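You operate a simulated robot arm through the tools that you are given. There is no shell and no other tool. Be economical: measure what you need, move in short steps, check, and stop when the job is done.

Carry out the task below with a simulated two-armed robot. There is one attempt and no reset: what you move stays moved.

TASK
Pick up the marker from the top of the steel table with one hand, pass it to the other hand and put it on the top of the square table.

It is judged by the outcome, as a careful person would: the job done as asked, and still so three seconds after it is handed in. It fails if anything else is knocked over, pushed out of place, dropped, spilled or broken.

THE ROBOT
Two 7-joint arms with two-finger parallel grippers on one trunk, on a base that drives. Base frame: it is fixed to the floor where the robot stands at the start and does not move with it; the origin is under the middle of the robot, x ahead of it, y to its left, z up; the surface under the hand at the start is at about z = 860. Lengths are in mm, angles in degrees, forces in N, time in s.
The left shoulder is at the start at [20, 113, 1222], the right one opposite. With the tool pointing down near the work surface each hand reaches from about 220 to 600 mm from the robot's upright axis, wherever it stands, measured 20 degrees to its own side. Places, roughly: marker (3x3x10 cm) [500, 0, 900]; top of the square table [3100, 500, 800]. Payload 1.57 kg a hand.
The tool frame of a hand sits at the grasp point between the pads (the TCP): z along the fingers, y along the line on which they close. The tips reach 30 mm beyond it. Largest opening 80 mm; finger width 17, thickness 12; the body of the gripper, 40 by 82 mm, starts 80 mm behind the TCP.
Orientation is that of the tool frame in the base frame, as [roll, pitch, yaw] about the fixed x, y, z axes, in that order (R = Rz(yaw) Ry(pitch) Rx(roll)). With the fingers straight down and closing along the base's y, the tool's x points along the base's -x, its y along +y and its z along -z.

THE INTERFACE
- The arms move only by the tool nudge_tool. It takes "left_motion", "right_motion" or both (then of equal length, played together; a hand with none holds still); each is one flat list of numbers, 7 for each row, row after row: the shift along the tool's x, y, z in units of 500 mm (1.0 is 500 mm), then the turn, a rotation vector about the tool's x, y, z in units of 60 degrees (1.0 is 60 degrees), then the finger opening in mm, from 0 to 80. In form: [x, y, z, wx, wy, wz, claw, x, y, z, wx, wy, wz, claw, ...]. A call has 1 to 8 rows; each row is the pose to reach, as a shift and turn from the pose commanded when the call began, along the tool's axes at that moment. A call with a number of a shift or a turn outside -1 to 1 is refused whole. Each row takes 0.2 s and may step no farther than 50 mm and 8.6 degrees from the row before; otherwise, or with a gripper value out of range, the whole call is refused. Where a pose cannot be reached the arm comes as near as it can. A force on the tool above 40 N (or 10 N above the force at the start of the call, whichever is more), or a blocked arm, ends the call early, and 0.2 s more pass. The fingers move at their own pace (about 45 mm/s each) and stop on an object; they squeeze with about 43 N. The grip force told is the motor's: it shows also when the fingers shut on nothing. Time passes only in rows, and 0.2 s behind the last, so rows that repeat a pose let the fingers close. The reply holds the time, the measured pose of the TCP, the force on the tool along the base axes, the opening and the grip force, in the units named above and with some noise, with the torque about the TCP (base axes, N m) and any sound that the robot's microphone picked up.
- Cameras (640 x 400 px; columns grow to the right, rows downward): "scene" is now at [93, -12.6, 1338.6]; the picture's right is [-0.14, -0.99, 0.00], its down [-0.64, 0.09, -0.77] and it looks along [0.76, -0.10, -0.64] (base axes); focal length 285 px, centre (320, 200). "left" rides on the left gripper at [72, 7, -122] in its tool frame; the picture's right is [-0.09, 1.00, 0.00], its down [-0.84, -0.08, -0.54] and it looks along [-0.54, -0.05, 0.84] (tool axes); focal length 238 px, centre (320, 200). "right" rides on the right gripper at [72, -6, -122] in its tool frame; the picture's right is [0.09, 1.00, 0.00], its down [-0.84, 0.08, -0.54] and it looks along [-0.54, 0.05, 0.84] (tool axes); focal length 238 px, centre (320, 200). There is no depth. A picture from a camera that has moved, and an enlarged one, comes with that camera's place and axes in the base frame and with its lens.
- snapshot(camera): a new picture of that camera. No time passes.
- raise_lower(by): slides the trunk up (or, below 0, down) by that many mm; the arms and the scene camera ride with it, the base frame stays. It gives what a move gives, with no picture.
- drive_base(legs): drives the robot by 1 to 6 legs, each [ahead, left, turn to the left] in mm, mm and degrees, along the robot's own axes; the way and the turn of a leg run together, so that a leg with both is an arc; at most 1500 mm and 180 degrees a leg. The arms and the cameras ride along, it lands a little off, and it stops where it bumps. It gives what a move gives.
- pan_tilt(pan, tilt): turns the head with the scene camera to pan (to the left, within 80 degrees either way) and tilt (down, from -29 to 69), counted from straight ahead of the robot. It gives what a move gives.
- zoom(camera, box): a new picture of the part [left, top, right, bottom] of that camera's present view, enlarged. No time passes.
- job_done(): hands the job in; it is judged then, once.

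Go step by step. Nothing tells you exact positions but the pictures and the camera data: compare them with the known pose of the tool, close in by small moves and look again before you grip or let go. The budget is 120 turns and 108 pictures, counting those below and the enlarged ones. Unless the task says otherwise, let go and move clear before handing in, and close with one line.

The tools are called after ">>>" as a command line: name --argument value ..., lists and objects as JSON in quotes. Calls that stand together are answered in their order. nudge_tool: Moves the arms, as the interface text tells. Its arguments: {"type":"object","properties":{"left_motion":{"type":"array"},"right_motion":{"type":"array"}},"required":[]} The other tools are called the same way: raise_lower (by) slides the trunk up or down; drive_base (legs) drives the base; pan_tilt (pan, tilt) turns the head that bears the scene camera; snapshot (camera) takes a picture; zoom (camera, box) takes an enlarged picture of a part of a camera's view; job_done () hands the job in.

At the start:

```text
t: 0.0
left_tcp_pos: [473.8, 189.8, 1095.0]
left_ee_rot: [-180.0, 0.0, 179.9]
left_contact_force: [0.6, 0.4, -0.2]
left_torque: [0.01, -0.01, 0.01]
left_finger_gap: 79.9
left_grasp_force: 0.0
right_tcp_pos: [449.0, -207.6, 1079.6]
right_ee_rot: [-179.9, 0.0, -180.0]
right_contact_force: [-0.6, -0.3, -0.2]
right_torque: [0.0, 0.01, 0.0]
right_finger_gap: 80.1
right_grasp_force: 0.1
trunk travel left (down, up): [-275.0, 295.0]
robot x, y, heading: [1.0, -2.3, -0.2]
head pan, tilt: [-7.8, 39.9]
```

scene: 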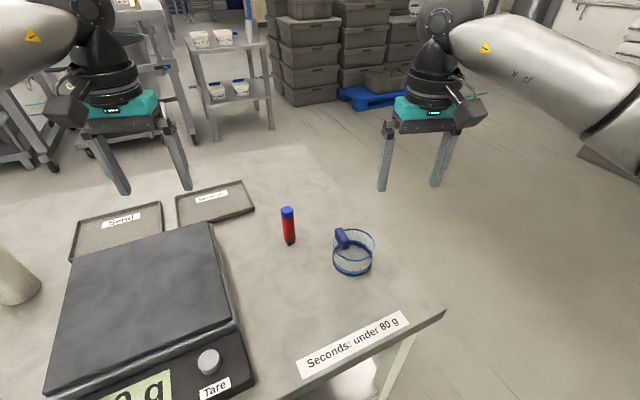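
right: 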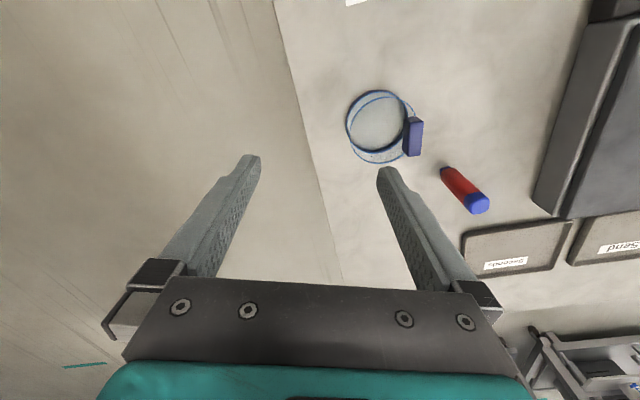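
left: 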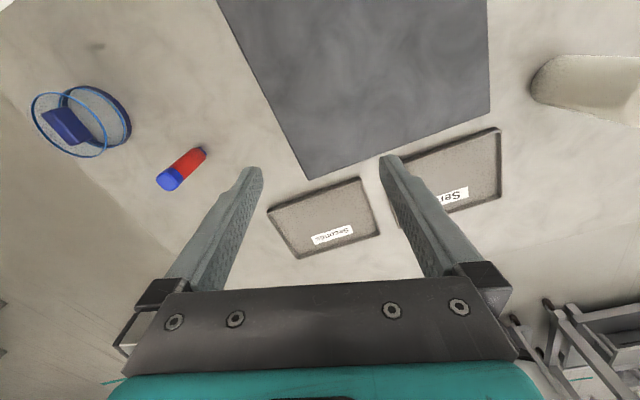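

The marker stands upright at about [525, 0, 900], with a wire cup to its right and a scale to its left. I plan to grip its top end with the right hand, closing along x, then pass it end-to-end to the left hand. First I'll bring the right hand above it, turning as it goes, and move the left hand aside.

>>> nudge_tool --right_motion '[-0.02, 0.05, 0, 0, 0, 0.125, 80, -0.04, 0.1, 0, 0, 0, 0.25, 80, -0.06, 0.15, 0, 0, 0, 0.375, 80, -0.08, 0.2, 0, 0, 0, 0.5, 80, -0.1, 0.25, 0, 0, 0, 0.625, 80, -0.12, 0.3, 0, 0, 0, 0.75, 80, -0.13, 0.33, 0, 0, 0, 0.875, 80, -0.14, 0.35, 0, 0, 0, 1.0, 80]' --left_motion '[0, 0.03, 0, 0, 0, 0, 80, 0, 0.06, 0, 0, 0, 0, 80, 0, 0.09, 0, 0, 0, 0, 80, 0, 0.12, 0, 0, 0, 0, 80, 0, 0.15, 0, 0, 0, 0, 80, 0, 0.18, 0, 0, 0, 0, 80, 0, 0.2, 0, 0, 0, 0, 80, 0, 0.2, 0, 0, 0, 0, 80]'

>>> zoom --camera "scene" --box '[240, 180, 400, 280]'

```text
t: 1.8
left_tcp_pos: [472.9, 290.0, 1094.7]
left_ee_rot: [-180.0, 0.0, -180.0]
left_contact_force: [0.0, 0.5, 0.0]
left_torque: [-0.02, -0.01, -0.02]
left_finger_gap: 80.1
left_grasp_force: 0.1
right_tcp_pos: [521.1, -31.4, 1077.9]
right_ee_rot: [-180.0, 0.1, 119.7]
right_contact_force: [-0.3, 0.8, 0.8]
right_torque: [-0.01, -0.02, -0.01]
right_finger_gap: 80.0
right_grasp_force: 0.1
trunk travel left (down, up): [-275.0, 295.0]
robot x, y, heading: [-0.3, 4.0, 0.2]
head pan, tilt: [-7.8, 39.9]
```

```text
4.00 times, centred on (320, 230) of scene
camera zoom: at [93.0, -12.4, 1338.6], right [-0.14, -0.99, 0.0], down [-0.64, 0.09, -0.77], along [0.76, -0.1, -0.64], focal length 1140 px, centre (320, 80)
```

zoom: 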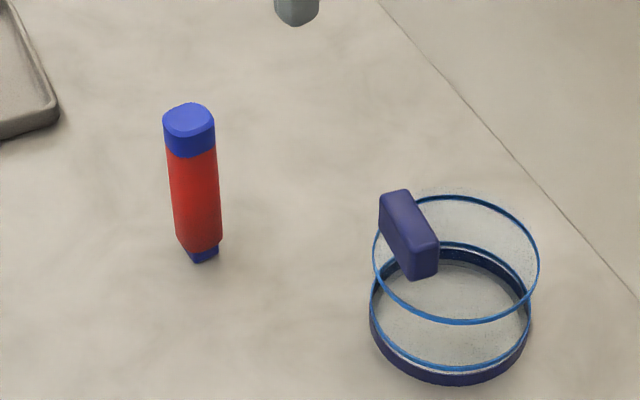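

The marker is a squarish stick with a wide cap on top and a small nub at the bottom, centred near [522, -3] with its top at about z = 960. I'll finish the turn above it and look down.

>>> nudge_tool --right_motion '[0.012, 0.008, 0.014, 0, 0, 0.125, 80, 0.024, 0.015, 0.028, 0, 0, 0.25, 80, 0.036, 0.023, 0.042, 0, 0, 0.375, 80, 0.048, 0.03, 0.05, 0, 0, 0.5, 80, 0.048, 0.03, 0.05, 0, 0, 0.5, 80]'

>>> snapshot --camera "right"

>>> snapshot --camera "scene"

```text
t: 3.0
left_tcp_pos: [474.5, 290.2, 1094.2]
left_ee_rot: [180.0, 0.0, 179.9]
left_contact_force: [0.7, 0.5, 0.5]
left_torque: [0.0, 0.02, 0.0]
left_finger_gap: 80.1
left_grasp_force: 0.0
right_tcp_pos: [520.6, -4.6, 1052.5]
right_ee_rot: [-179.9, -0.1, 89.8]
right_contact_force: [-0.2, 0.0, 0.0]
right_torque: [0.03, 0.0, -0.01]
right_finger_gap: 79.6
right_grasp_force: 0.0
trunk travel left (down, up): [-275.0, 295.0]
robot x, y, heading: [-1.1, 1.3, 0.2]
head pan, tilt: [-7.8, 39.9]
```

```text
103 pictures are left
camera right: at [514.6, 68.2, 1175.2], right [1.0, 0.09, 0.0], down [0.08, -0.84, 0.54], along [0.05, -0.54, -0.84], focal length 238 px, centre (320, 200)
```

right: 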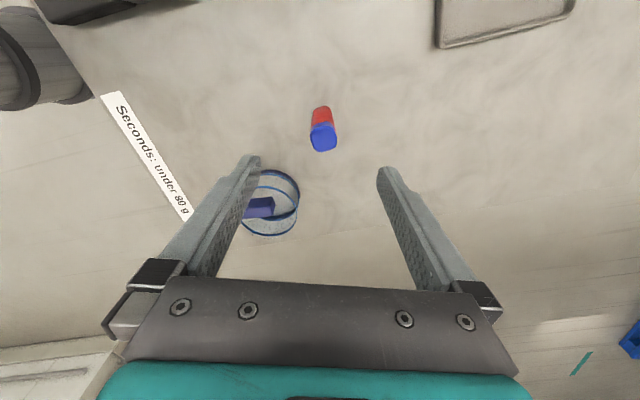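

```text
102 pictures are left
camera scene: at [93.0, -12.7, 1338.6], right [-0.14, -0.99, 0.0], down [-0.64, 0.09, -0.77], along [0.76, -0.1, -0.64], focal length 285 px, centre (320, 200)
```

scene: 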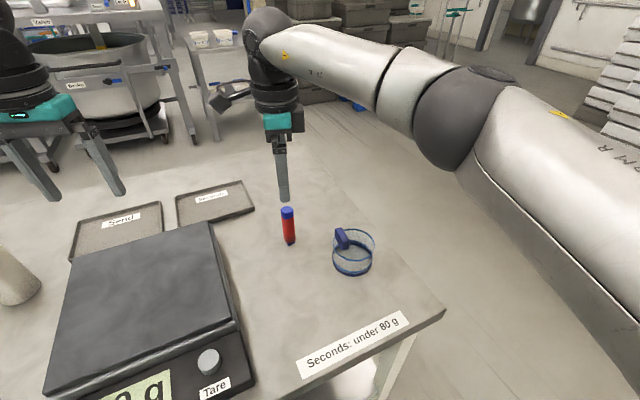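

From the right camera, the marker's cap is at about [523, -2], right between the fingers. I'll go down until the TCP is about 20 mm below the top, and check before gripping.

>>> nudge_tool --right_motion '[0.002, 0.004, 0.05, 0, 0, 0, 80, 0.004, 0.004, 0.1, 0, 0, 0, 80, 0.004, 0.004, 0.14, 0, 0, 0, 80, 0.004, 0.004, 0.18, 0, 0, 0, 80, 0.004, 0.004, 0.215, 0, 0, 0, 80]'

>>> snapshot --camera "right"

>>> zoom --camera "scene" --box '[240, 160, 400, 260]'

```text
t: 4.2
left_tcp_pos: [473.2, 289.5, 1093.9]
left_ee_rot: [180.0, 0.1, -180.0]
left_contact_force: [1.3, -0.3, 1.1]
left_torque: [0.01, 0.0, -0.01]
left_finger_gap: 79.9
left_grasp_force: 0.0
right_tcp_pos: [523.2, -4.2, 943.9]
right_ee_rot: [180.0, 0.0, 89.9]
right_contact_force: [0.8, -1.0, 0.9]
right_torque: [-0.03, -0.04, -0.01]
right_finger_gap: 80.0
right_grasp_force: 0.1
trunk travel left (down, up): [-275.0, 295.0]
robot x, y, heading: [-1.7, -2.7, 0.2]
head pan, tilt: [-7.8, 39.9]
```

```text
101 pictures are left
camera right: at [516.3, 68.1, 1067.7], right [1.0, 0.09, 0.0], down [0.08, -0.84, 0.54], along [0.05, -0.54, -0.84], focal length 238 px, centre (320, 200)
```

right: 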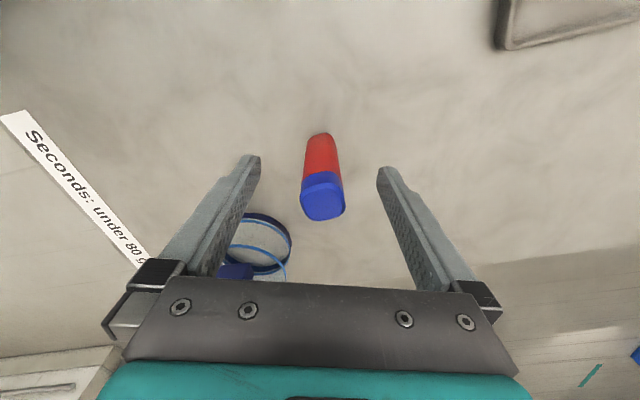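

```text
4.00 times, centred on (320, 210) of scene
camera zoom: at [93.1, -12.6, 1338.5], right [-0.14, -0.99, 0.0], down [-0.64, 0.09, -0.77], along [0.76, -0.1, -0.64], focal length 1140 px, centre (320, 160)
```

zoom: 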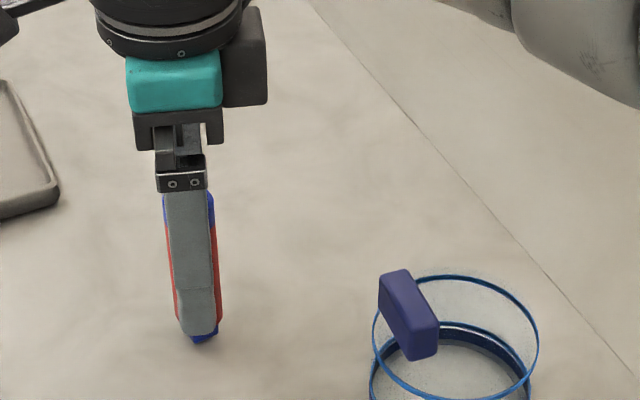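

The marker sits between the fingers, a few mm toward +y of the pad centre. I'll shift 4 mm and close.

>>> nudge_tool --right_motion '[0.009, 0, 0.004, 0, 0, 0, 80, 0.009, 0, 0.004, 0, 0, 0, 50, 0.009, 0, 0.004, 0, 0, 0, 30, 0.009, 0, 0.004, 0, 0, 0, 0, 0.009, 0, 0.004, 0, 0, 0, 0, 0.009, 0, 0.004, 0, 0, 0, 0, 0.009, 0, 0.004, 0, 0, 0, 0]'

>>> snapshot --camera "right"

```text
t: 5.8
left_tcp_pos: [472.8, 289.5, 1094.2]
left_ee_rot: [180.0, 0.0, -180.0]
left_contact_force: [-0.1, -0.3, 0.6]
left_torque: [0.01, 0.0, -0.03]
left_finger_gap: 79.7
left_grasp_force: 0.0
right_tcp_pos: [523.6, 0.8, 942.9]
right_ee_rot: [179.9, 0.0, 90.0]
right_contact_force: [-0.2, 0.2, -0.3]
right_torque: [0.01, 0.01, -0.01]
right_finger_gap: 23.2
right_grasp_force: 35.6
trunk travel left (down, up): [-275.0, 295.0]
robot x, y, heading: [0.8, -0.5, 0.3]
head pan, tilt: [-7.8, 39.9]
```

```text
99 pictures are left
camera right: at [516.2, 73.3, 1066.3], right [1.0, 0.09, 0.0], down [0.08, -0.84, 0.54], along [0.05, -0.54, -0.84], focal length 238 px, centre (320, 200)
```

right: 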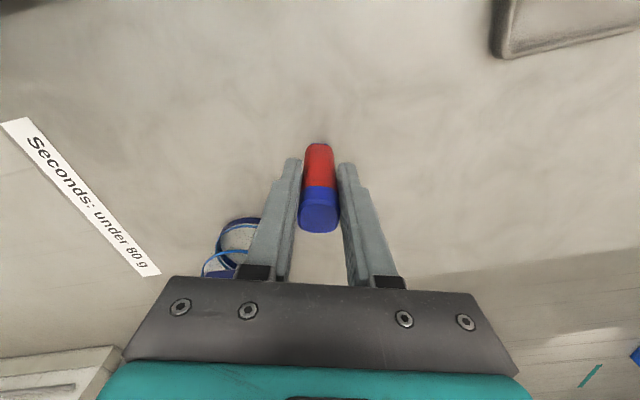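

The grip is firm, with the fingers 23 mm apart. I'll lift straight up 200 mm.

>>> nudge_tool --right_motion '[0, 0, -0.05, 0, 0, 0, 0, 0, 0, -0.13, 0, 0, 0, 0, 0, 0, -0.21, 0, 0, 0, 0, 0, 0, -0.3, 0, 0, 0, 0, 0, 0, -0.38, 0, 0, 0, 0, 0, 0, -0.44, 0, 0, 0, 0]'

>>> snapshot --camera "right"

>>> snapshot --camera "scene"

```text
t: 7.2
left_tcp_pos: [474.1, 290.2, 1093.7]
left_ee_rot: [180.0, 0.0, 180.0]
left_contact_force: [0.4, 1.3, 0.1]
left_torque: [-0.03, 0.03, 0.02]
left_finger_gap: 80.1
left_grasp_force: 0.1
right_tcp_pos: [523.4, 2.4, 1164.6]
right_ee_rot: [-180.0, 0.0, 90.0]
right_contact_force: [0.5, 0.5, -0.3]
right_torque: [-0.01, -0.03, -0.04]
right_finger_gap: 23.3
right_grasp_force: 34.9
trunk travel left (down, up): [-275.0, 295.0]
robot x, y, heading: [-0.7, -1.9, -0.0]
head pan, tilt: [-7.8, 39.9]
```

```text
98 pictures are left
camera right: at [516.7, 73.3, 1287.9], right [1.0, 0.09, 0.0], down [0.08, -0.84, 0.54], along [0.05, -0.54, -0.84], focal length 238 px, centre (320, 200)
```

right: 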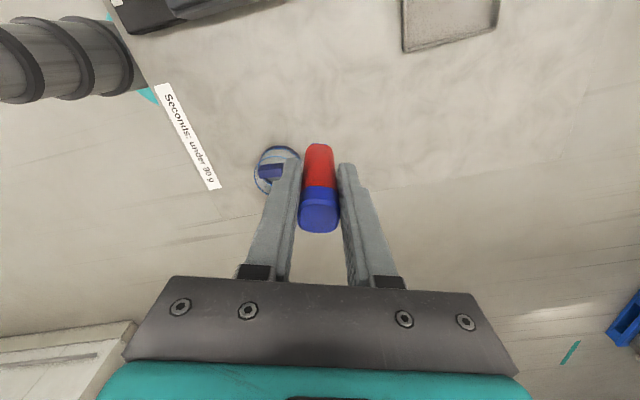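

```text
97 pictures are left
camera scene: at [92.7, -12.3, 1338.6], right [-0.14, -0.99, 0.0], down [-0.64, 0.09, -0.77], along [0.76, -0.1, -0.64], focal length 285 px, centre (320, 200)
```

scene: 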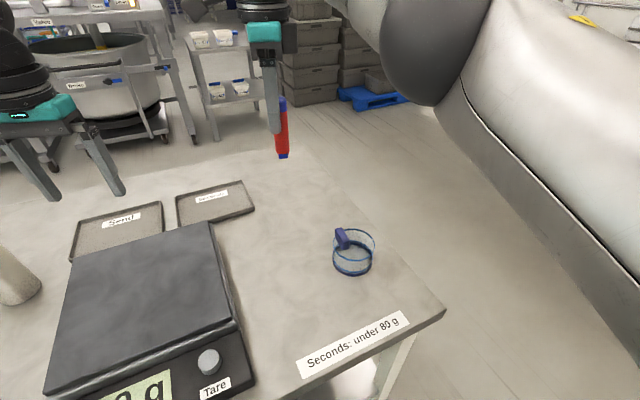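

The marker is held vertically at z ≈ 1165. I'll turn both hands toward facing each other, right pointing +y and left pointing -y, keeping them well apart.

>>> nudge_tool --right_motion '[-0.022, -0.013, 0.009, 0, 0.125, 0, 0, -0.045, -0.026, 0.018, 0, 0.25, 0, 0, -0.067, -0.039, 0.027, 0, 0.375, 0, 0, -0.09, -0.053, 0.036, 0, 0.5, 0, 0, -0.112, -0.066, 0.045, 0, 0.625, 0, 0, -0.135, -0.08, 0.054, 0, 0.75, 0, 0, -0.157, -0.093, 0.062, 0, 0.875, 0, 0, -0.18, -0.106, 0.07, 0, 1.0, 0, 0]' --left_motion '[0, 0, -0.009, 0.125, 0, 0, 80, 0, 0, -0.018, 0.25, 0, 0, 80, 0, 0, -0.027, 0.375, 0, 0, 80, 0, 0, -0.036, 0.5, 0, 0, 80, 0, 0, -0.045, 0.625, 0, 0, 80, 0, 0, -0.054, 0.75, 0, 0, 80, 0, 0, -0.062, 0.875, 0, 0, 80, 0, 0, -0.07, 1.0, 0, 0, 80]'

>>> snapshot --camera "scene"

```text
t: 9.0
left_tcp_pos: [473.6, 289.7, 1129.3]
left_ee_rot: [-119.8, 0.0, 179.9]
left_contact_force: [0.2, 0.6, 0.1]
left_torque: [-0.02, 0.01, 0.02]
left_finger_gap: 80.1
left_grasp_force: 0.1
right_tcp_pos: [469.5, -88.9, 1129.6]
right_ee_rot: [179.9, -60.1, 90.1]
right_contact_force: [0.3, -1.1, -0.5]
right_torque: [-0.06, -0.01, 0.02]
right_finger_gap: 23.0
right_grasp_force: 35.5
trunk travel left (down, up): [-275.0, 295.0]
robot x, y, heading: [-0.1, -0.7, -0.1]
head pan, tilt: [-7.8, 39.9]
```

```text
96 pictures are left
camera scene: at [93.3, -13.0, 1338.5], right [-0.14, -0.99, 0.0], down [-0.64, 0.09, -0.77], along [0.76, -0.1, -0.64], focal length 285 px, centre (320, 200)
```

scene: 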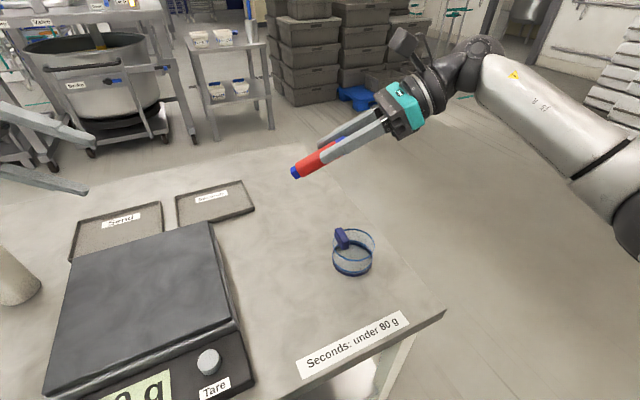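

Both turns are at 60°. I'll finish the last 30° and bring the left hand in line, still at y ≈ 150.

>>> nudge_tool --right_motion '[0, 0, 0, 0, 0.125, 0, 0, 0, 0, 0, 0, 0.25, 0, 0, 0, 0, 0, 0, 0.375, 0, 0, 0, 0, 0, 0, 0.5, 0, 0, 0, 0, 0, 0, 0.5, 0, 0]' --left_motion '[0, -0.034, 0.06, 0.125, 0, 0, 80, 0, -0.068, 0.12, 0.25, 0, 0, 80, 0, -0.102, 0.18, 0.375, 0, 0, 80, 0, -0.14, 0.242, 0.5, 0, 0, 80, 0, -0.14, 0.242, 0.5, 0, 0, 80]'

>>> snapshot --camera "scene"

>>> snapshot --camera "left"

>>> snapshot --camera "right"

```text
t: 10.2
left_tcp_pos: [473.8, 150.7, 1129.8]
left_ee_rot: [-90.0, -0.1, 180.0]
left_contact_force: [-1.4, -0.6, 0.0]
left_torque: [0.06, 0.0, 0.03]
left_finger_gap: 80.1
left_grasp_force: 0.1
right_tcp_pos: [470.0, -89.3, 1129.2]
right_ee_rot: [3.5, -89.9, -93.6]
right_contact_force: [0.4, -0.5, -0.3]
right_torque: [-0.03, -0.04, 0.03]
right_finger_gap: 23.2
right_grasp_force: 35.7
trunk travel left (down, up): [-275.0, 295.0]
robot x, y, heading: [4.2, -0.8, -0.0]
head pan, tilt: [-7.8, 39.9]
```

```text
95 pictures are left
camera scene: at [93.0, -12.5, 1338.6], right [-0.14, -0.99, 0.0], down [-0.64, 0.09, -0.77], along [0.76, -0.1, -0.64], focal length 285 px, centre (320, 200)
```

scene: 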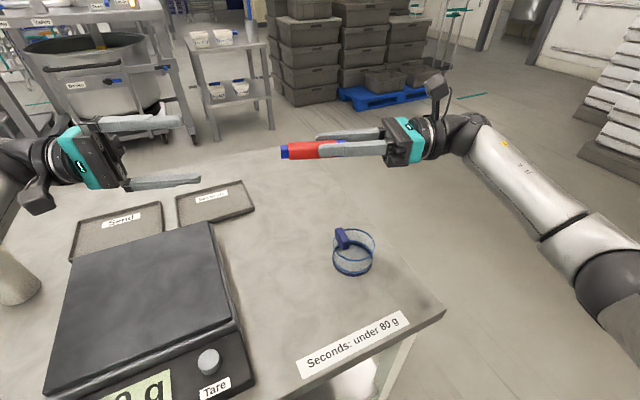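

```text
94 pictures are left
camera left: at [401.9, 272.8, 1122.7], right [0.09, 0.0, -1.0], down [0.84, 0.54, 0.08], along [0.54, -0.84, 0.05], focal length 238 px, centre (320, 200)
```

left: 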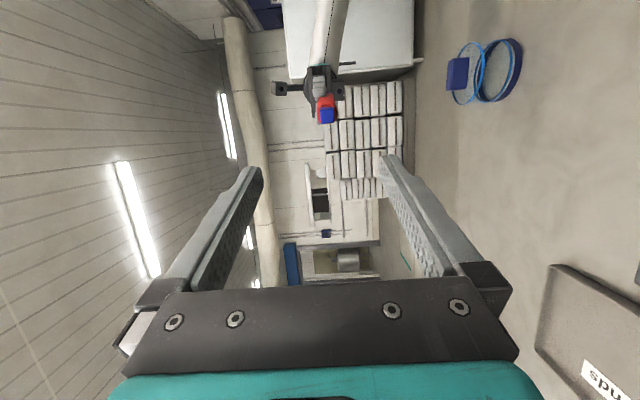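

```text
93 pictures are left
camera right: at [463.0, -210.1, 1202.0], right [1.0, 0.0, 0.09], down [0.08, -0.54, -0.84], along [0.05, 0.84, -0.54], focal length 238 px, centre (320, 200)
```

right: 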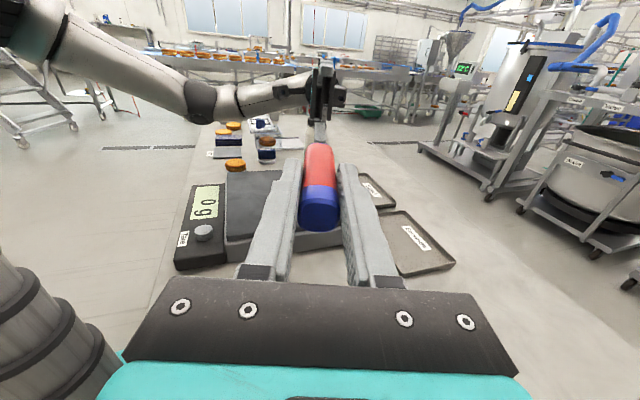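

The tip of the marker seems to droop a few mm. I'll zoom in to measure the tilt before approaching.

>>> zoom --camera "scene" --box '[260, 110, 420, 210]'

>>> zoom --camera "left" --box '[260, 60, 400, 148]'

```text
4.00 times, centred on (340, 160) of scene
camera zoom: at [93.0, -12.5, 1338.6], right [-0.14, -0.99, 0.0], down [-0.64, 0.09, -0.77], along [0.76, -0.1, -0.64], focal length 1140 px, centre (240, 360)
```

zoom: 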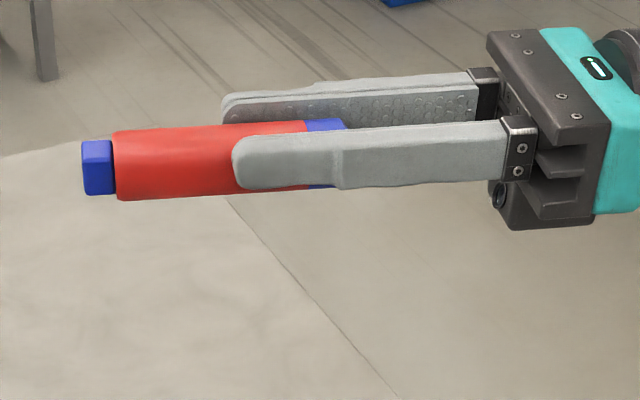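

```text
4.55 times, centred on (330, 104) of left
camera zoom: at [401.9, 272.8, 1122.7], right [0.09, 0.0, -1.0], down [0.84, 0.54, 0.08], along [0.54, -0.84, 0.05], focal length 1083 px, centre (274, 636)
```

zoom: 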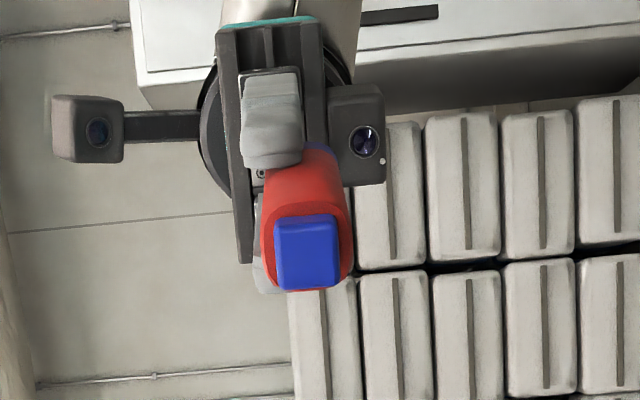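

The marker is parallel to the right fingers but sits about 7 mm low, with its axis near z = 1121.5, x = 469 and its tip at y ≈ -5. I'll align the left hand with that axis and come in to y ≈ 40 first.

>>> nudge_tool --left_motion '[0.003, 0.005, 0.06, 0, 0, 0, 80, 0.006, 0.011, 0.12, 0, 0, 0, 80, 0.01, 0.016, 0.18, 0, 0, 0, 80, 0.01, 0.016, 0.22, 0, 0, 0, 80]'

>>> snapshot --camera "left"

>>> zoom --camera "scene" --box '[200, 100, 420, 238]'

```text
t: 11.2
left_tcp_pos: [467.8, 38.4, 1123.0]
left_ee_rot: [-90.1, -0.1, 180.0]
left_contact_force: [1.1, -0.6, -0.1]
left_torque: [0.02, -0.02, 0.01]
left_finger_gap: 79.8
left_grasp_force: 0.0
right_tcp_pos: [471.6, -88.7, 1128.8]
right_ee_rot: [83.6, -89.9, -173.6]
right_contact_force: [-1.0, 0.3, -0.8]
right_torque: [-0.02, 0.0, -0.02]
right_finger_gap: 23.5
right_grasp_force: 35.8
trunk travel left (down, up): [-275.0, 295.0]
robot x, y, heading: [-1.1, -1.8, 0.2]
head pan, tilt: [-7.8, 39.9]
```

```text
90 pictures are left
camera left: at [397.2, 159.6, 1115.1], right [0.09, 0.0, -1.0], down [0.84, 0.54, 0.08], along [0.54, -0.84, 0.05], focal length 238 px, centre (320, 200)
```

left: 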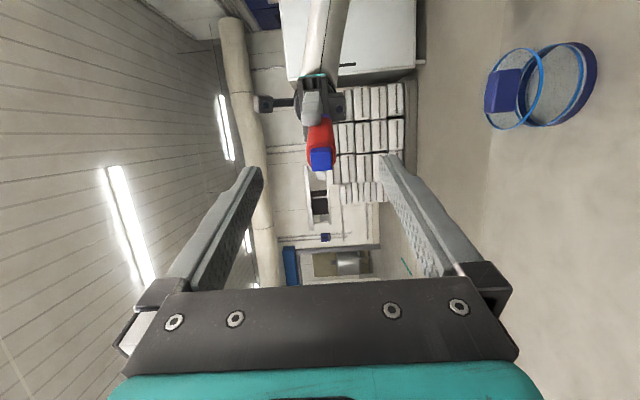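

```text
2.90 times, centred on (310, 169) of scene
camera zoom: at [93.0, -12.8, 1338.5], right [-0.14, -0.99, 0.0], down [-0.64, 0.09, -0.77], along [0.76, -0.1, -0.64], focal length 826 px, centre (349, 290)
```

zoom: 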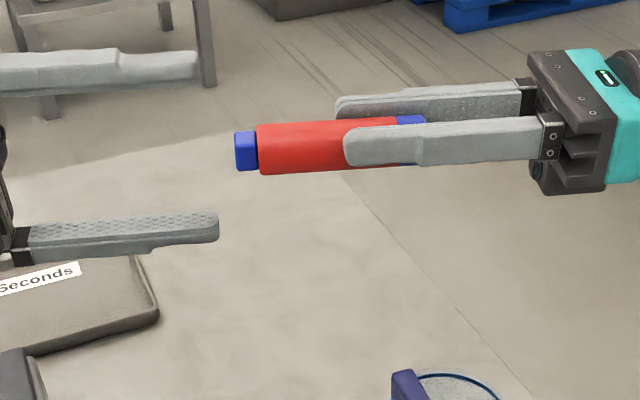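

The left hand is centred on the marker. I'll advance 63 mm so the marker's lower end lies between the left fingers, then check.

>>> nudge_tool --left_motion '[0, 0.002, 0.04, 0, 0, 0, 80, 0, 0.002, 0.08, 0, 0, 0, 80, 0, 0.002, 0.11, 0, 0, 0, 80, 0, 0.002, 0.126, 0, 0, 0, 80]'

>>> snapshot --camera "left"

>>> zoom --camera "scene" --box '[200, 100, 420, 238]'

```text
t: 12.2
left_tcp_pos: [469.2, -23.5, 1120.7]
left_ee_rot: [-89.9, 0.0, 180.0]
left_contact_force: [-0.9, -0.1, -0.2]
left_torque: [-0.02, 0.03, 0.0]
left_finger_gap: 80.0
left_grasp_force: 0.1
right_tcp_pos: [471.9, -88.6, 1129.9]
right_ee_rot: [76.1, -90.0, -166.1]
right_contact_force: [0.8, 0.4, 0.3]
right_torque: [0.0, 0.0, -0.02]
right_finger_gap: 23.5
right_grasp_force: 35.3
trunk travel left (down, up): [-275.0, 295.0]
robot x, y, heading: [-0.2, 2.2, -0.1]
head pan, tilt: [-7.8, 39.9]
```

```text
88 pictures are left
camera left: at [396.8, 97.7, 1113.1], right [0.09, 0.0, -1.0], down [0.84, 0.54, 0.08], along [0.54, -0.84, 0.05], focal length 238 px, centre (320, 200)
```

left: 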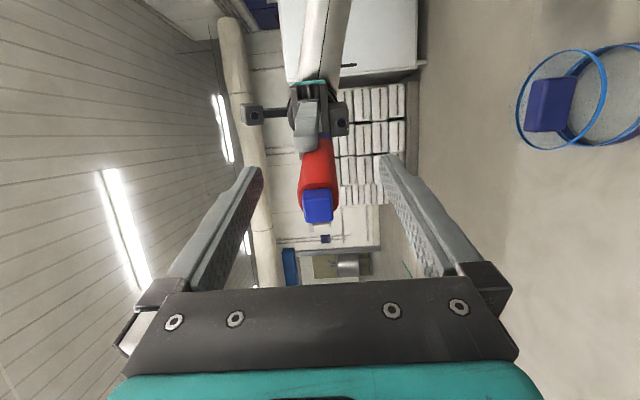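

```text
2.90 times, centred on (310, 169) of scene
camera zoom: at [93.0, -12.7, 1338.5], right [-0.14, -0.99, 0.0], down [-0.64, 0.09, -0.77], along [0.76, -0.1, -0.64], focal length 826 px, centre (349, 290)
```

zoom: 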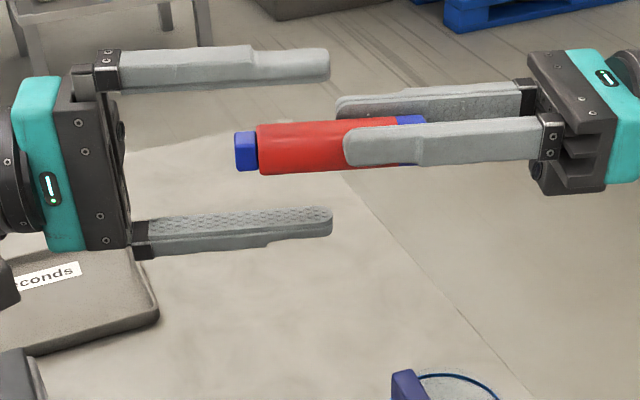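

The marker lies centred between the left fingers and the fingertips stay clear of the right ones. I'll close the left hand.

>>> nudge_tool --left_motion '[0.004, 0, 0, 0, 0, 0, 60, 0.004, 0, 0, 0, 0, 0, 40, 0.004, 0, 0, 0, 0, 0, 20, 0.004, 0, 0, 0, 0, 0, 0, 0.004, 0, 0, 0, 0, 0, 0, 0.004, 0, 0, 0, 0, 0, 0, 0.004, 0, 0, 0, 0, 0, 0]'

>>> zoom --camera "scene" --box '[200, 100, 420, 238]'

```text
t: 13.8
left_tcp_pos: [466.5, -24.5, 1121.4]
left_ee_rot: [-90.0, -0.1, -180.0]
left_contact_force: [-0.8, -1.2, 4.2]
left_torque: [0.26, 0.02, 0.0]
left_finger_gap: 23.3
left_grasp_force: 35.5
right_tcp_pos: [470.0, -88.6, 1127.1]
right_ee_rot: [-145.7, -89.9, 55.5]
right_contact_force: [1.3, 0.8, -5.9]
right_torque: [-0.63, -0.02, -0.03]
right_finger_gap: 23.3
right_grasp_force: 35.0
trunk travel left (down, up): [-275.0, 295.0]
robot x, y, heading: [0.5, -0.3, 0.0]
head pan, tilt: [-7.8, 39.9]
```

```text
2.90 times, centred on (310, 169) of scene
camera zoom: at [93.0, -12.6, 1338.6], right [-0.14, -0.99, 0.0], down [-0.64, 0.09, -0.77], along [0.76, -0.1, -0.64], focal length 826 px, centre (349, 290)
```

zoom: 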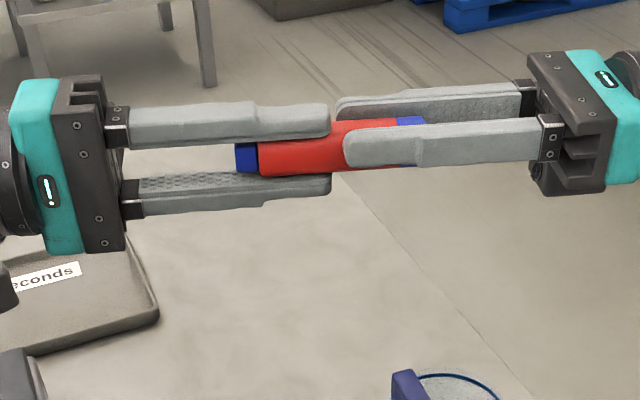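

Both hands hold the marker with low forces. I'll open the right hand and back it off along -y.

>>> nudge_tool --right_motion '[0, 0, 0, 0, 0, 0, 40, 0, 0, 0, 0, 0, 0, 60, 0, 0, 0, 0, 0, 0, 80, 0, 0, 0, 0, 0, 0, 80, 0, 0, -0.08, 0, 0, 0, 80, 0, 0, -0.16, 0, 0, 0, 80, 0, 0, -0.24, 0, 0, 0, 80]'

>>> snapshot --camera "scene"

```text
t: 15.4
left_tcp_pos: [466.4, -23.6, 1120.0]
left_ee_rot: [-89.9, 0.0, -180.0]
left_contact_force: [0.1, -0.6, 0.4]
left_torque: [0.0, 0.02, -0.02]
left_finger_gap: 23.6
left_grasp_force: 35.7
right_tcp_pos: [469.5, -208.7, 1127.4]
right_ee_rot: [-135.5, -90.0, 45.5]
right_contact_force: [-1.1, 1.0, -0.3]
right_torque: [-0.03, 0.03, -0.02]
right_finger_gap: 80.0
right_grasp_force: 0.1
trunk travel left (down, up): [-275.0, 295.0]
robot x, y, heading: [-3.4, 1.3, -0.1]
head pan, tilt: [-7.8, 39.9]
```

```text
85 pictures are left
camera scene: at [93.0, -12.9, 1338.5], right [-0.14, -0.99, 0.0], down [-0.64, 0.09, -0.77], along [0.76, -0.1, -0.64], focal length 285 px, centre (320, 200)
```

scene: 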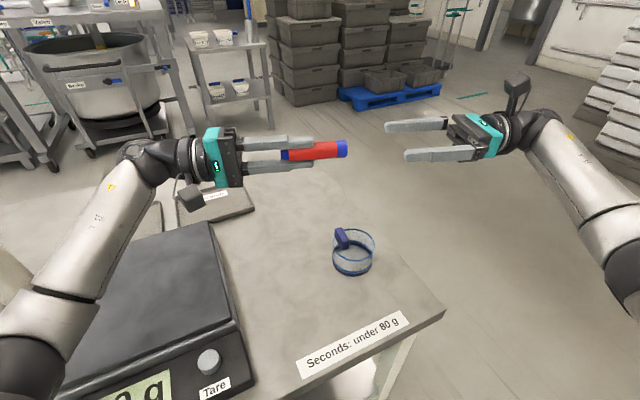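

Handover done: the left hand holds the marker and the right is clear. I'll turn both hands back to pointing down and draw them in for driving.

>>> nudge_tool --left_motion '[0.015, 0, -0.042, -0.125, 0, 0, 0, 0.03, 0, -0.085, -0.25, 0, 0, 0, 0.045, 0, -0.127, -0.375, 0, 0, 0, 0.06, 0, -0.17, -0.5, 0, 0, 0, 0.075, 0, -0.212, -0.625, 0, 0, 0, 0.09, 0, -0.255, -0.75, 0, 0, 0, 0.105, 0, -0.297, -0.875, 0, 0, 0, 0.12, 0, -0.34, -1.0, 0, 0, 0]' --right_motion '[0, -0.015, 0, 0, -0.125, 0, 80, 0, -0.03, 0, 0, -0.25, 0, 80, 0, -0.045, 0, 0, -0.375, 0, 80, 0, -0.06, 0, 0, -0.5, 0, 80, 0, -0.075, 0, 0, -0.625, 0, 80, 0, -0.09, 0, 0, -0.75, 0, 80, 0, -0.105, 0, 0, -0.875, 0, 80, 0, -0.12, 0, 0, -1.0, 0, 80]'

>>> pan_tilt --pan 10 --tilt 15

>>> snapshot --camera "scene"

```text
t: 17.2
left_tcp_pos: [404.6, 147.1, 1120.8]
left_ee_rot: [-150.1, 0.1, 180.0]
left_contact_force: [0.0, -0.6, 0.3]
left_torque: [0.0, 0.0, 0.01]
left_finger_gap: 23.4
left_grasp_force: 35.4
right_tcp_pos: [409.8, -209.2, 1128.3]
right_ee_rot: [180.0, -29.8, 89.9]
right_contact_force: [-0.3, 0.0, 0.1]
right_torque: [-0.04, 0.01, 0.01]
right_finger_gap: 80.1
right_grasp_force: 0.0
trunk travel left (down, up): [-275.0, 295.0]
robot x, y, heading: [2.0, -3.2, -0.1]
head pan, tilt: [-7.8, 39.9]
```

```text
t: 18.1
left_tcp_pos: [406.1, 147.1, 1121.6]
left_ee_rot: [-150.0, 0.0, 180.0]
left_contact_force: [0.1, -0.4, -0.3]
left_torque: [0.02, -0.01, 0.0]
left_finger_gap: 23.3
left_grasp_force: 35.7
right_tcp_pos: [409.9, -209.4, 1127.9]
right_ee_rot: [180.0, -30.1, 90.0]
right_contact_force: [0.0, -0.4, 0.0]
right_torque: [-0.02, -0.02, -0.06]
right_finger_gap: 80.1
right_grasp_force: 0.0
trunk travel left (down, up): [-275.0, 295.0]
robot x, y, heading: [1.3, 1.3, -0.0]
head pan, tilt: [10.0, 15.0]
```

```text
84 pictures are left
camera scene: at [100.8, 15.2, 1377.9], right [0.17, -0.98, 0.0], down [-0.26, -0.04, -0.97], along [0.95, 0.17, -0.26], focal length 285 px, centre (320, 200)
```

scene: 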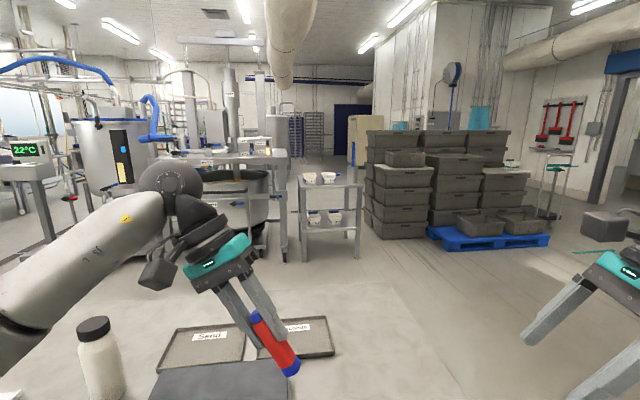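

The square table is the small two-tier one ahead, its front edge running roughly from [2690, 640] to [2880, 90], and tubs are standing on it. I'll finish the hand rotations, then look to the right to check the path.

>>> nudge_tool --left_motion '[0, 0, 0, -0.125, 0, 0, 0, 0, 0, 0, -0.25, 0, 0, 0, 0, 0, 0, -0.375, 0, 0, 0, 0, 0, 0, -0.5, 0, 0, 0]' --right_motion '[0, 0, 0, 0, -0.125, 0, 80, 0, 0, 0, 0, -0.25, 0, 80, 0, 0, 0, 0, -0.375, 0, 80, 0, 0, 0, 0, -0.5, 0, 80]'

>>> pan_tilt --pan -75 --tilt 35

>>> snapshot --camera "scene"

>>> pan_tilt --pan -30 --tilt 30

>>> snapshot --camera "scene"

```text
t: 19.1
left_tcp_pos: [407.7, 147.2, 1120.8]
left_ee_rot: [179.9, 0.0, -180.0]
left_contact_force: [-0.4, -1.0, 0.0]
left_torque: [0.02, 0.01, -0.03]
left_finger_gap: 23.3
left_grasp_force: 35.3
right_tcp_pos: [410.3, -207.1, 1129.0]
right_ee_rot: [180.0, 0.3, 89.9]
right_contact_force: [0.3, 0.9, 0.0]
right_torque: [0.02, 0.02, -0.02]
right_finger_gap: 80.3
right_grasp_force: 0.0
trunk travel left (down, up): [-275.0, 295.0]
robot x, y, heading: [-1.2, 0.7, 0.3]
head pan, tilt: [10.0, 15.0]
```

```text
t: 20.7
left_tcp_pos: [406.0, 146.7, 1120.3]
left_ee_rot: [-179.9, -0.1, -180.0]
left_contact_force: [-0.1, -0.5, 0.2]
left_torque: [0.0, -0.01, 0.0]
left_finger_gap: 22.9
left_grasp_force: 36.1
right_tcp_pos: [409.8, -208.0, 1128.4]
right_ee_rot: [-180.0, 0.0, 90.0]
right_contact_force: [-1.0, 0.6, -0.3]
right_torque: [-0.02, 0.0, 0.01]
right_finger_gap: 80.0
right_grasp_force: 0.1
trunk travel left (down, up): [-275.0, 295.0]
robot x, y, heading: [-1.6, 1.5, 0.3]
head pan, tilt: [-75.0, 35.0]
```

```text
83 pictures are left
camera scene: at [31.6, -86.0, 1346.0], right [-0.97, -0.26, 0.0], down [-0.15, 0.55, -0.82], along [0.21, -0.79, -0.57], focal length 285 px, centre (320, 200)
```

scene: 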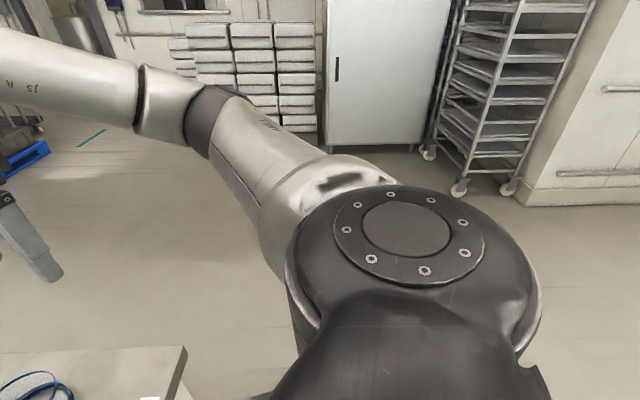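

```text
t: 21.8
left_tcp_pos: [405.5, 147.4, 1121.8]
left_ee_rot: [-179.9, 0.0, 180.0]
left_contact_force: [-0.1, -0.8, -0.1]
left_torque: [0.0, -0.01, -0.04]
left_finger_gap: 23.1
left_grasp_force: 35.6
right_tcp_pos: [410.6, -207.6, 1129.1]
right_ee_rot: [-179.9, 0.0, 90.0]
right_contact_force: [0.0, 0.4, 0.1]
right_torque: [-0.02, 0.02, 0.01]
right_finger_gap: 79.9
right_grasp_force: 0.1
trunk travel left (down, up): [-275.0, 295.0]
robot x, y, heading: [2.1, -1.9, 0.0]
head pan, tilt: [-30.0, 30.0]
```

```text
82 pictures are left
camera scene: at [87.0, -46.3, 1353.8], right [-0.5, -0.87, 0.0], down [-0.43, 0.25, -0.87], along [0.75, -0.43, -0.5], focal length 285 px, centre (320, 200)
```

scene: 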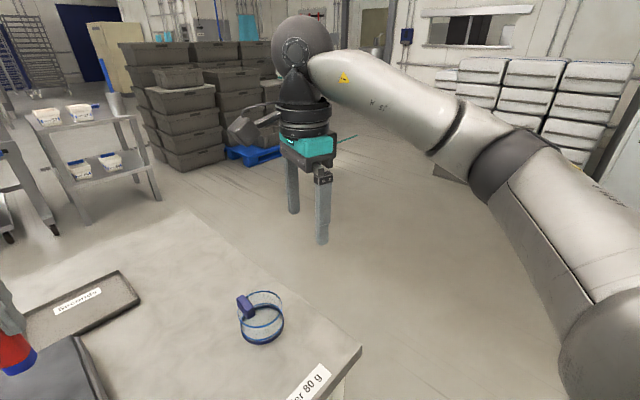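

The right side is clear for over a metre and the steel table's right corner is near [325, -266]. I'll slide right 760 mm, then drive ahead past the table.

>>> drive_base --legs '[[0, -760, 0], [1000, 0, 0]]'

>>> pan_tilt --pan 35 --tilt 25

>>> snapshot --camera "scene"

```text
t: 30.7
left_tcp_pos: [1401.5, -612.9, 1121.1]
left_ee_rot: [180.0, 0.0, 179.9]
left_contact_force: [0.3, 0.1, 0.0]
left_torque: [-0.03, 0.02, 0.01]
left_finger_gap: 23.1
left_grasp_force: 35.3
right_tcp_pos: [1404.2, -968.0, 1128.2]
right_ee_rot: [-180.0, 0.0, 90.0]
right_contact_force: [0.1, 0.8, -0.1]
right_torque: [0.0, 0.01, -0.01]
right_finger_gap: 79.9
right_grasp_force: 0.0
trunk travel left (down, up): [-275.0, 295.0]
robot x, y, heading: [998.7, -761.1, -0.3]
head pan, tilt: [-30.0, 30.0]
```

```text
t: 32.0
left_tcp_pos: [1400.9, -614.2, 1120.6]
left_ee_rot: [-180.0, 0.0, 179.9]
left_contact_force: [0.1, 0.2, -0.6]
left_torque: [0.02, -0.03, -0.01]
left_finger_gap: 23.6
left_grasp_force: 36.0
right_tcp_pos: [1402.8, -967.7, 1127.8]
right_ee_rot: [180.0, 0.0, 89.9]
right_contact_force: [0.2, 0.4, 0.0]
right_torque: [-0.02, 0.04, -0.01]
right_finger_gap: 80.2
right_grasp_force: 0.1
trunk travel left (down, up): [-275.0, 295.0]
robot x, y, heading: [996.3, -759.6, 0.0]
head pan, tilt: [35.0, 25.0]
```

```text
81 pictures are left
camera scene: at [1078.4, -708.2, 1361.7], right [0.57, -0.82, 0.0], down [-0.35, -0.24, -0.91], along [0.74, 0.52, -0.42], focal length 285 px, centre (320, 200)
```

scene: 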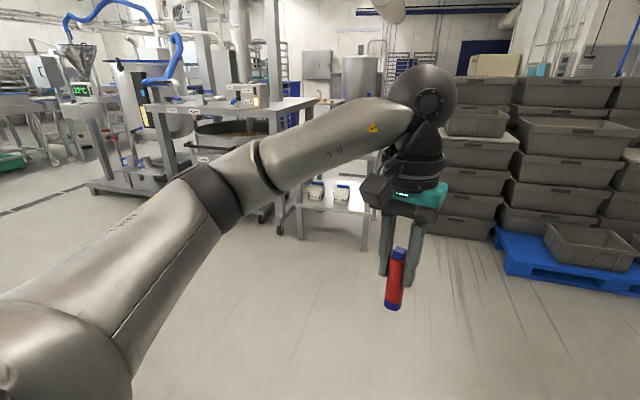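

Past the steel table, the floor to the square table is open. I'll turn 18° to face it squarely and drive to about [2250, 180].

>>> drive_base --legs '[[0, 0, 18], [740, 254, 0], [740, 254, 0]]'

>>> pan_tilt --pan 0 --tilt 40

>>> snapshot --camera "scene"

```text
t: 41.0
left_tcp_pos: [2551.6, 456.9, 1121.0]
left_ee_rot: [180.0, 0.0, -161.0]
left_contact_force: [0.2, -1.3, -0.5]
left_torque: [0.02, 0.02, -0.01]
left_finger_gap: 23.4
left_grasp_force: 35.8
right_tcp_pos: [2670.9, 120.4, 1127.3]
right_ee_rot: [-180.0, 0.0, 109.1]
right_contact_force: [-0.2, 0.8, -0.4]
right_torque: [0.01, -0.01, -0.04]
right_finger_gap: 79.8
right_grasp_force: 0.1
trunk travel left (down, up): [-275.0, 295.0]
robot x, y, heading: [2217.7, 183.2, 19.1]
head pan, tilt: [35.0, 25.0]
```

```text
t: 42.0
left_tcp_pos: [2551.4, 455.9, 1120.9]
left_ee_rot: [179.9, 0.0, -160.9]
left_contact_force: [0.2, -0.1, -0.6]
left_torque: [-0.04, -0.02, 0.0]
left_finger_gap: 23.2
left_grasp_force: 35.7
right_tcp_pos: [2672.2, 121.5, 1129.8]
right_ee_rot: [-179.9, 0.1, 109.1]
right_contact_force: [0.3, -0.3, 0.2]
right_torque: [0.01, 0.0, -0.03]
right_finger_gap: 80.0
right_grasp_force: 0.0
trunk travel left (down, up): [-275.0, 295.0]
robot x, y, heading: [2215.3, 183.9, 19.0]
head pan, tilt: [0.0, 40.0]
```

```text
80 pictures are left
camera scene: at [2304.4, 213.6, 1338.5], right [0.33, -0.94, 0.0], down [-0.61, -0.21, -0.77], along [0.72, 0.25, -0.64], focal length 285 px, centre (320, 200)
```

scene: 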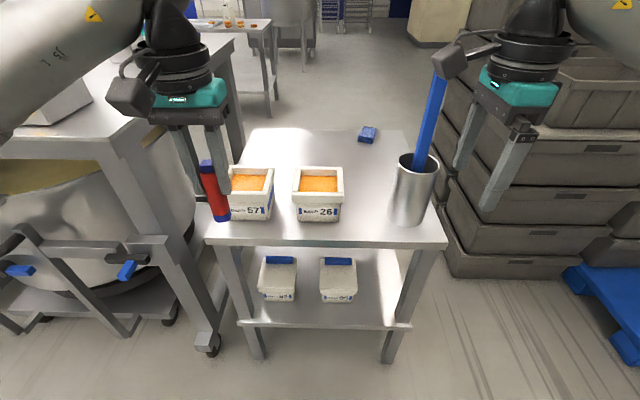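

The square table top holds two tubs, a canister with a tall blue stick, and a blue block. There is a free strip at the front, in line with the gap between the two tubs. I'll draw the right hand back from the stick, then drive up 110 mm.

>>> nudge_tool --right_motion '[0, -0.06, 0, 0, 0, 0, 80, 0, -0.12, 0, 0, 0, 0, 80, 0, -0.18, 0, 0, 0, 0, 80, 0, -0.2, 0, 0, 0, 0, 80]'

>>> drive_base --legs '[[110, 0, 0]]'

>>> snapshot --camera "scene"

>>> snapshot --camera "left"

```text
t: 43.0
left_tcp_pos: [2552.4, 455.8, 1120.8]
left_ee_rot: [-180.0, 0.0, -160.9]
left_contact_force: [0.1, 0.1, -0.2]
left_torque: [-0.02, -0.03, 0.0]
left_finger_gap: 23.2
left_grasp_force: 36.0
right_tcp_pos: [2576.5, 88.8, 1128.4]
right_ee_rot: [180.0, 0.1, 109.0]
right_contact_force: [-0.2, 0.1, 0.4]
right_torque: [0.01, -0.01, 0.01]
right_finger_gap: 79.9
right_grasp_force: 0.0
trunk travel left (down, up): [-275.0, 295.0]
robot x, y, heading: [2218.1, 183.2, 19.0]
head pan, tilt: [0.0, 40.0]
```

```text
t: 44.2
left_tcp_pos: [2658.6, 491.4, 1120.3]
left_ee_rot: [180.0, -0.1, -161.0]
left_contact_force: [0.4, 0.7, 0.3]
left_torque: [0.0, 0.02, -0.03]
left_finger_gap: 23.4
left_grasp_force: 36.1
right_tcp_pos: [2682.9, 125.6, 1128.8]
right_ee_rot: [-179.9, 0.0, 109.1]
right_contact_force: [0.3, -0.1, 0.0]
right_torque: [0.02, 0.01, 0.02]
right_finger_gap: 79.9
right_grasp_force: 0.0
trunk travel left (down, up): [-275.0, 295.0]
robot x, y, heading: [2320.1, 221.3, 19.1]
head pan, tilt: [0.0, 40.0]
```

```text
79 pictures are left
camera scene: at [2410.5, 250.3, 1338.3], right [0.33, -0.94, 0.0], down [-0.61, -0.21, -0.77], along [0.72, 0.25, -0.64], focal length 285 px, centre (320, 200)
```

scene: 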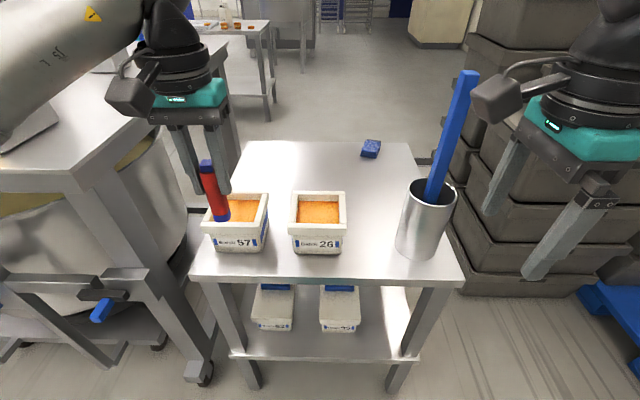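

```text
78 pictures are left
camera left: at [2587.2, 474.8, 1241.5], right [-0.24, 0.97, 0.0], down [0.82, 0.2, 0.54], along [0.53, 0.13, -0.84], focal length 238 px, centre (320, 200)
```

left: 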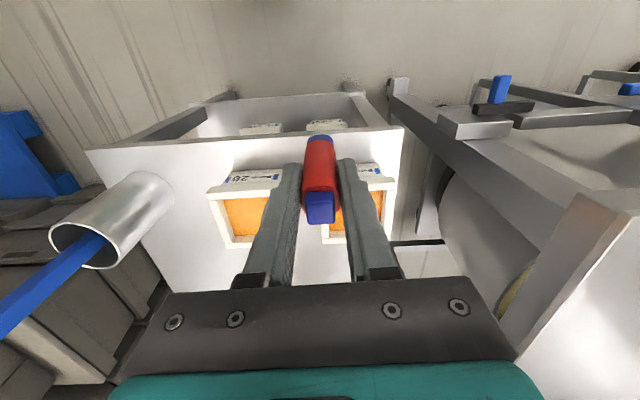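

The free strip in front of the tub gap is centred at about [2766, 478]. I'll move the marker above it at height, then descend to z ≈ 930 and look again.

>>> nudge_tool --left_motion '[-0.065, -0.032, 0, 0, 0, 0, 0, -0.13, -0.064, 0, 0, 0, 0, 0, -0.193, -0.096, 0, 0, 0, 0, 0, -0.193, -0.096, 0.08, 0, 0, 0, 0, -0.193, -0.096, 0.16, 0, 0, 0, 0, -0.193, -0.096, 0.24, 0, 0, 0, 0]'

>>> snapshot --camera "scene"

>>> snapshot --camera "left"

```text
t: 45.6
left_tcp_pos: [2765.5, 478.6, 999.0]
left_ee_rot: [180.0, 0.0, -160.9]
left_contact_force: [0.6, -0.5, -0.2]
left_torque: [-0.04, 0.0, 0.0]
left_finger_gap: 23.2
left_grasp_force: 34.9
right_tcp_pos: [2681.6, 123.8, 1128.3]
right_ee_rot: [-179.9, 0.1, 109.1]
right_contact_force: [-0.2, -0.1, 0.9]
right_torque: [-0.01, 0.02, 0.02]
right_finger_gap: 80.1
right_grasp_force: 0.0
trunk travel left (down, up): [-275.0, 295.0]
robot x, y, heading: [2321.2, 219.9, 18.9]
head pan, tilt: [0.0, 40.0]
```

```text
77 pictures are left
camera scene: at [2409.5, 250.1, 1338.4], right [0.33, -0.94, 0.0], down [-0.61, -0.21, -0.77], along [0.72, 0.25, -0.64], focal length 285 px, centre (320, 200)
```

scene: 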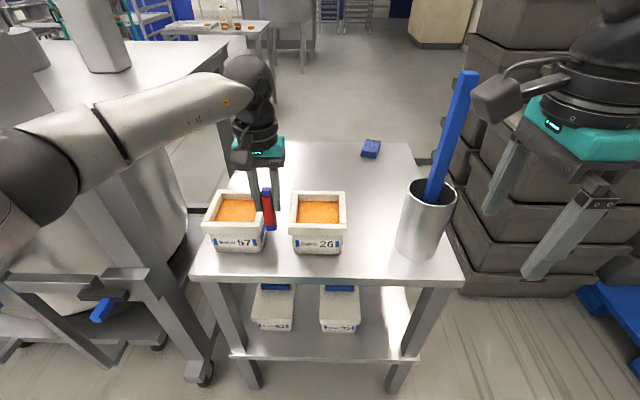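

```text
76 pictures are left
camera left: at [2695.2, 461.7, 1120.5], right [-0.24, 0.97, 0.0], down [0.82, 0.2, 0.54], along [0.53, 0.13, -0.84], focal length 238 px, centre (320, 200)
```

left: 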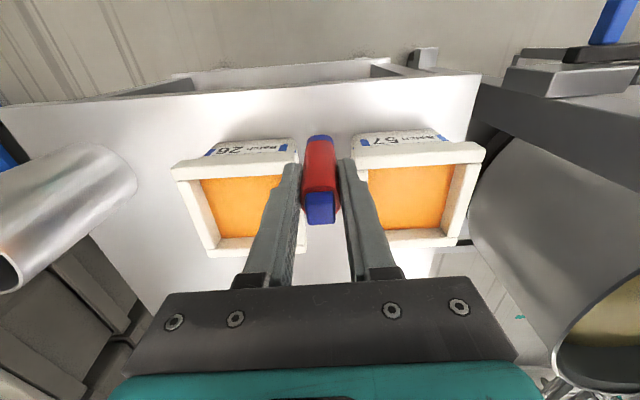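

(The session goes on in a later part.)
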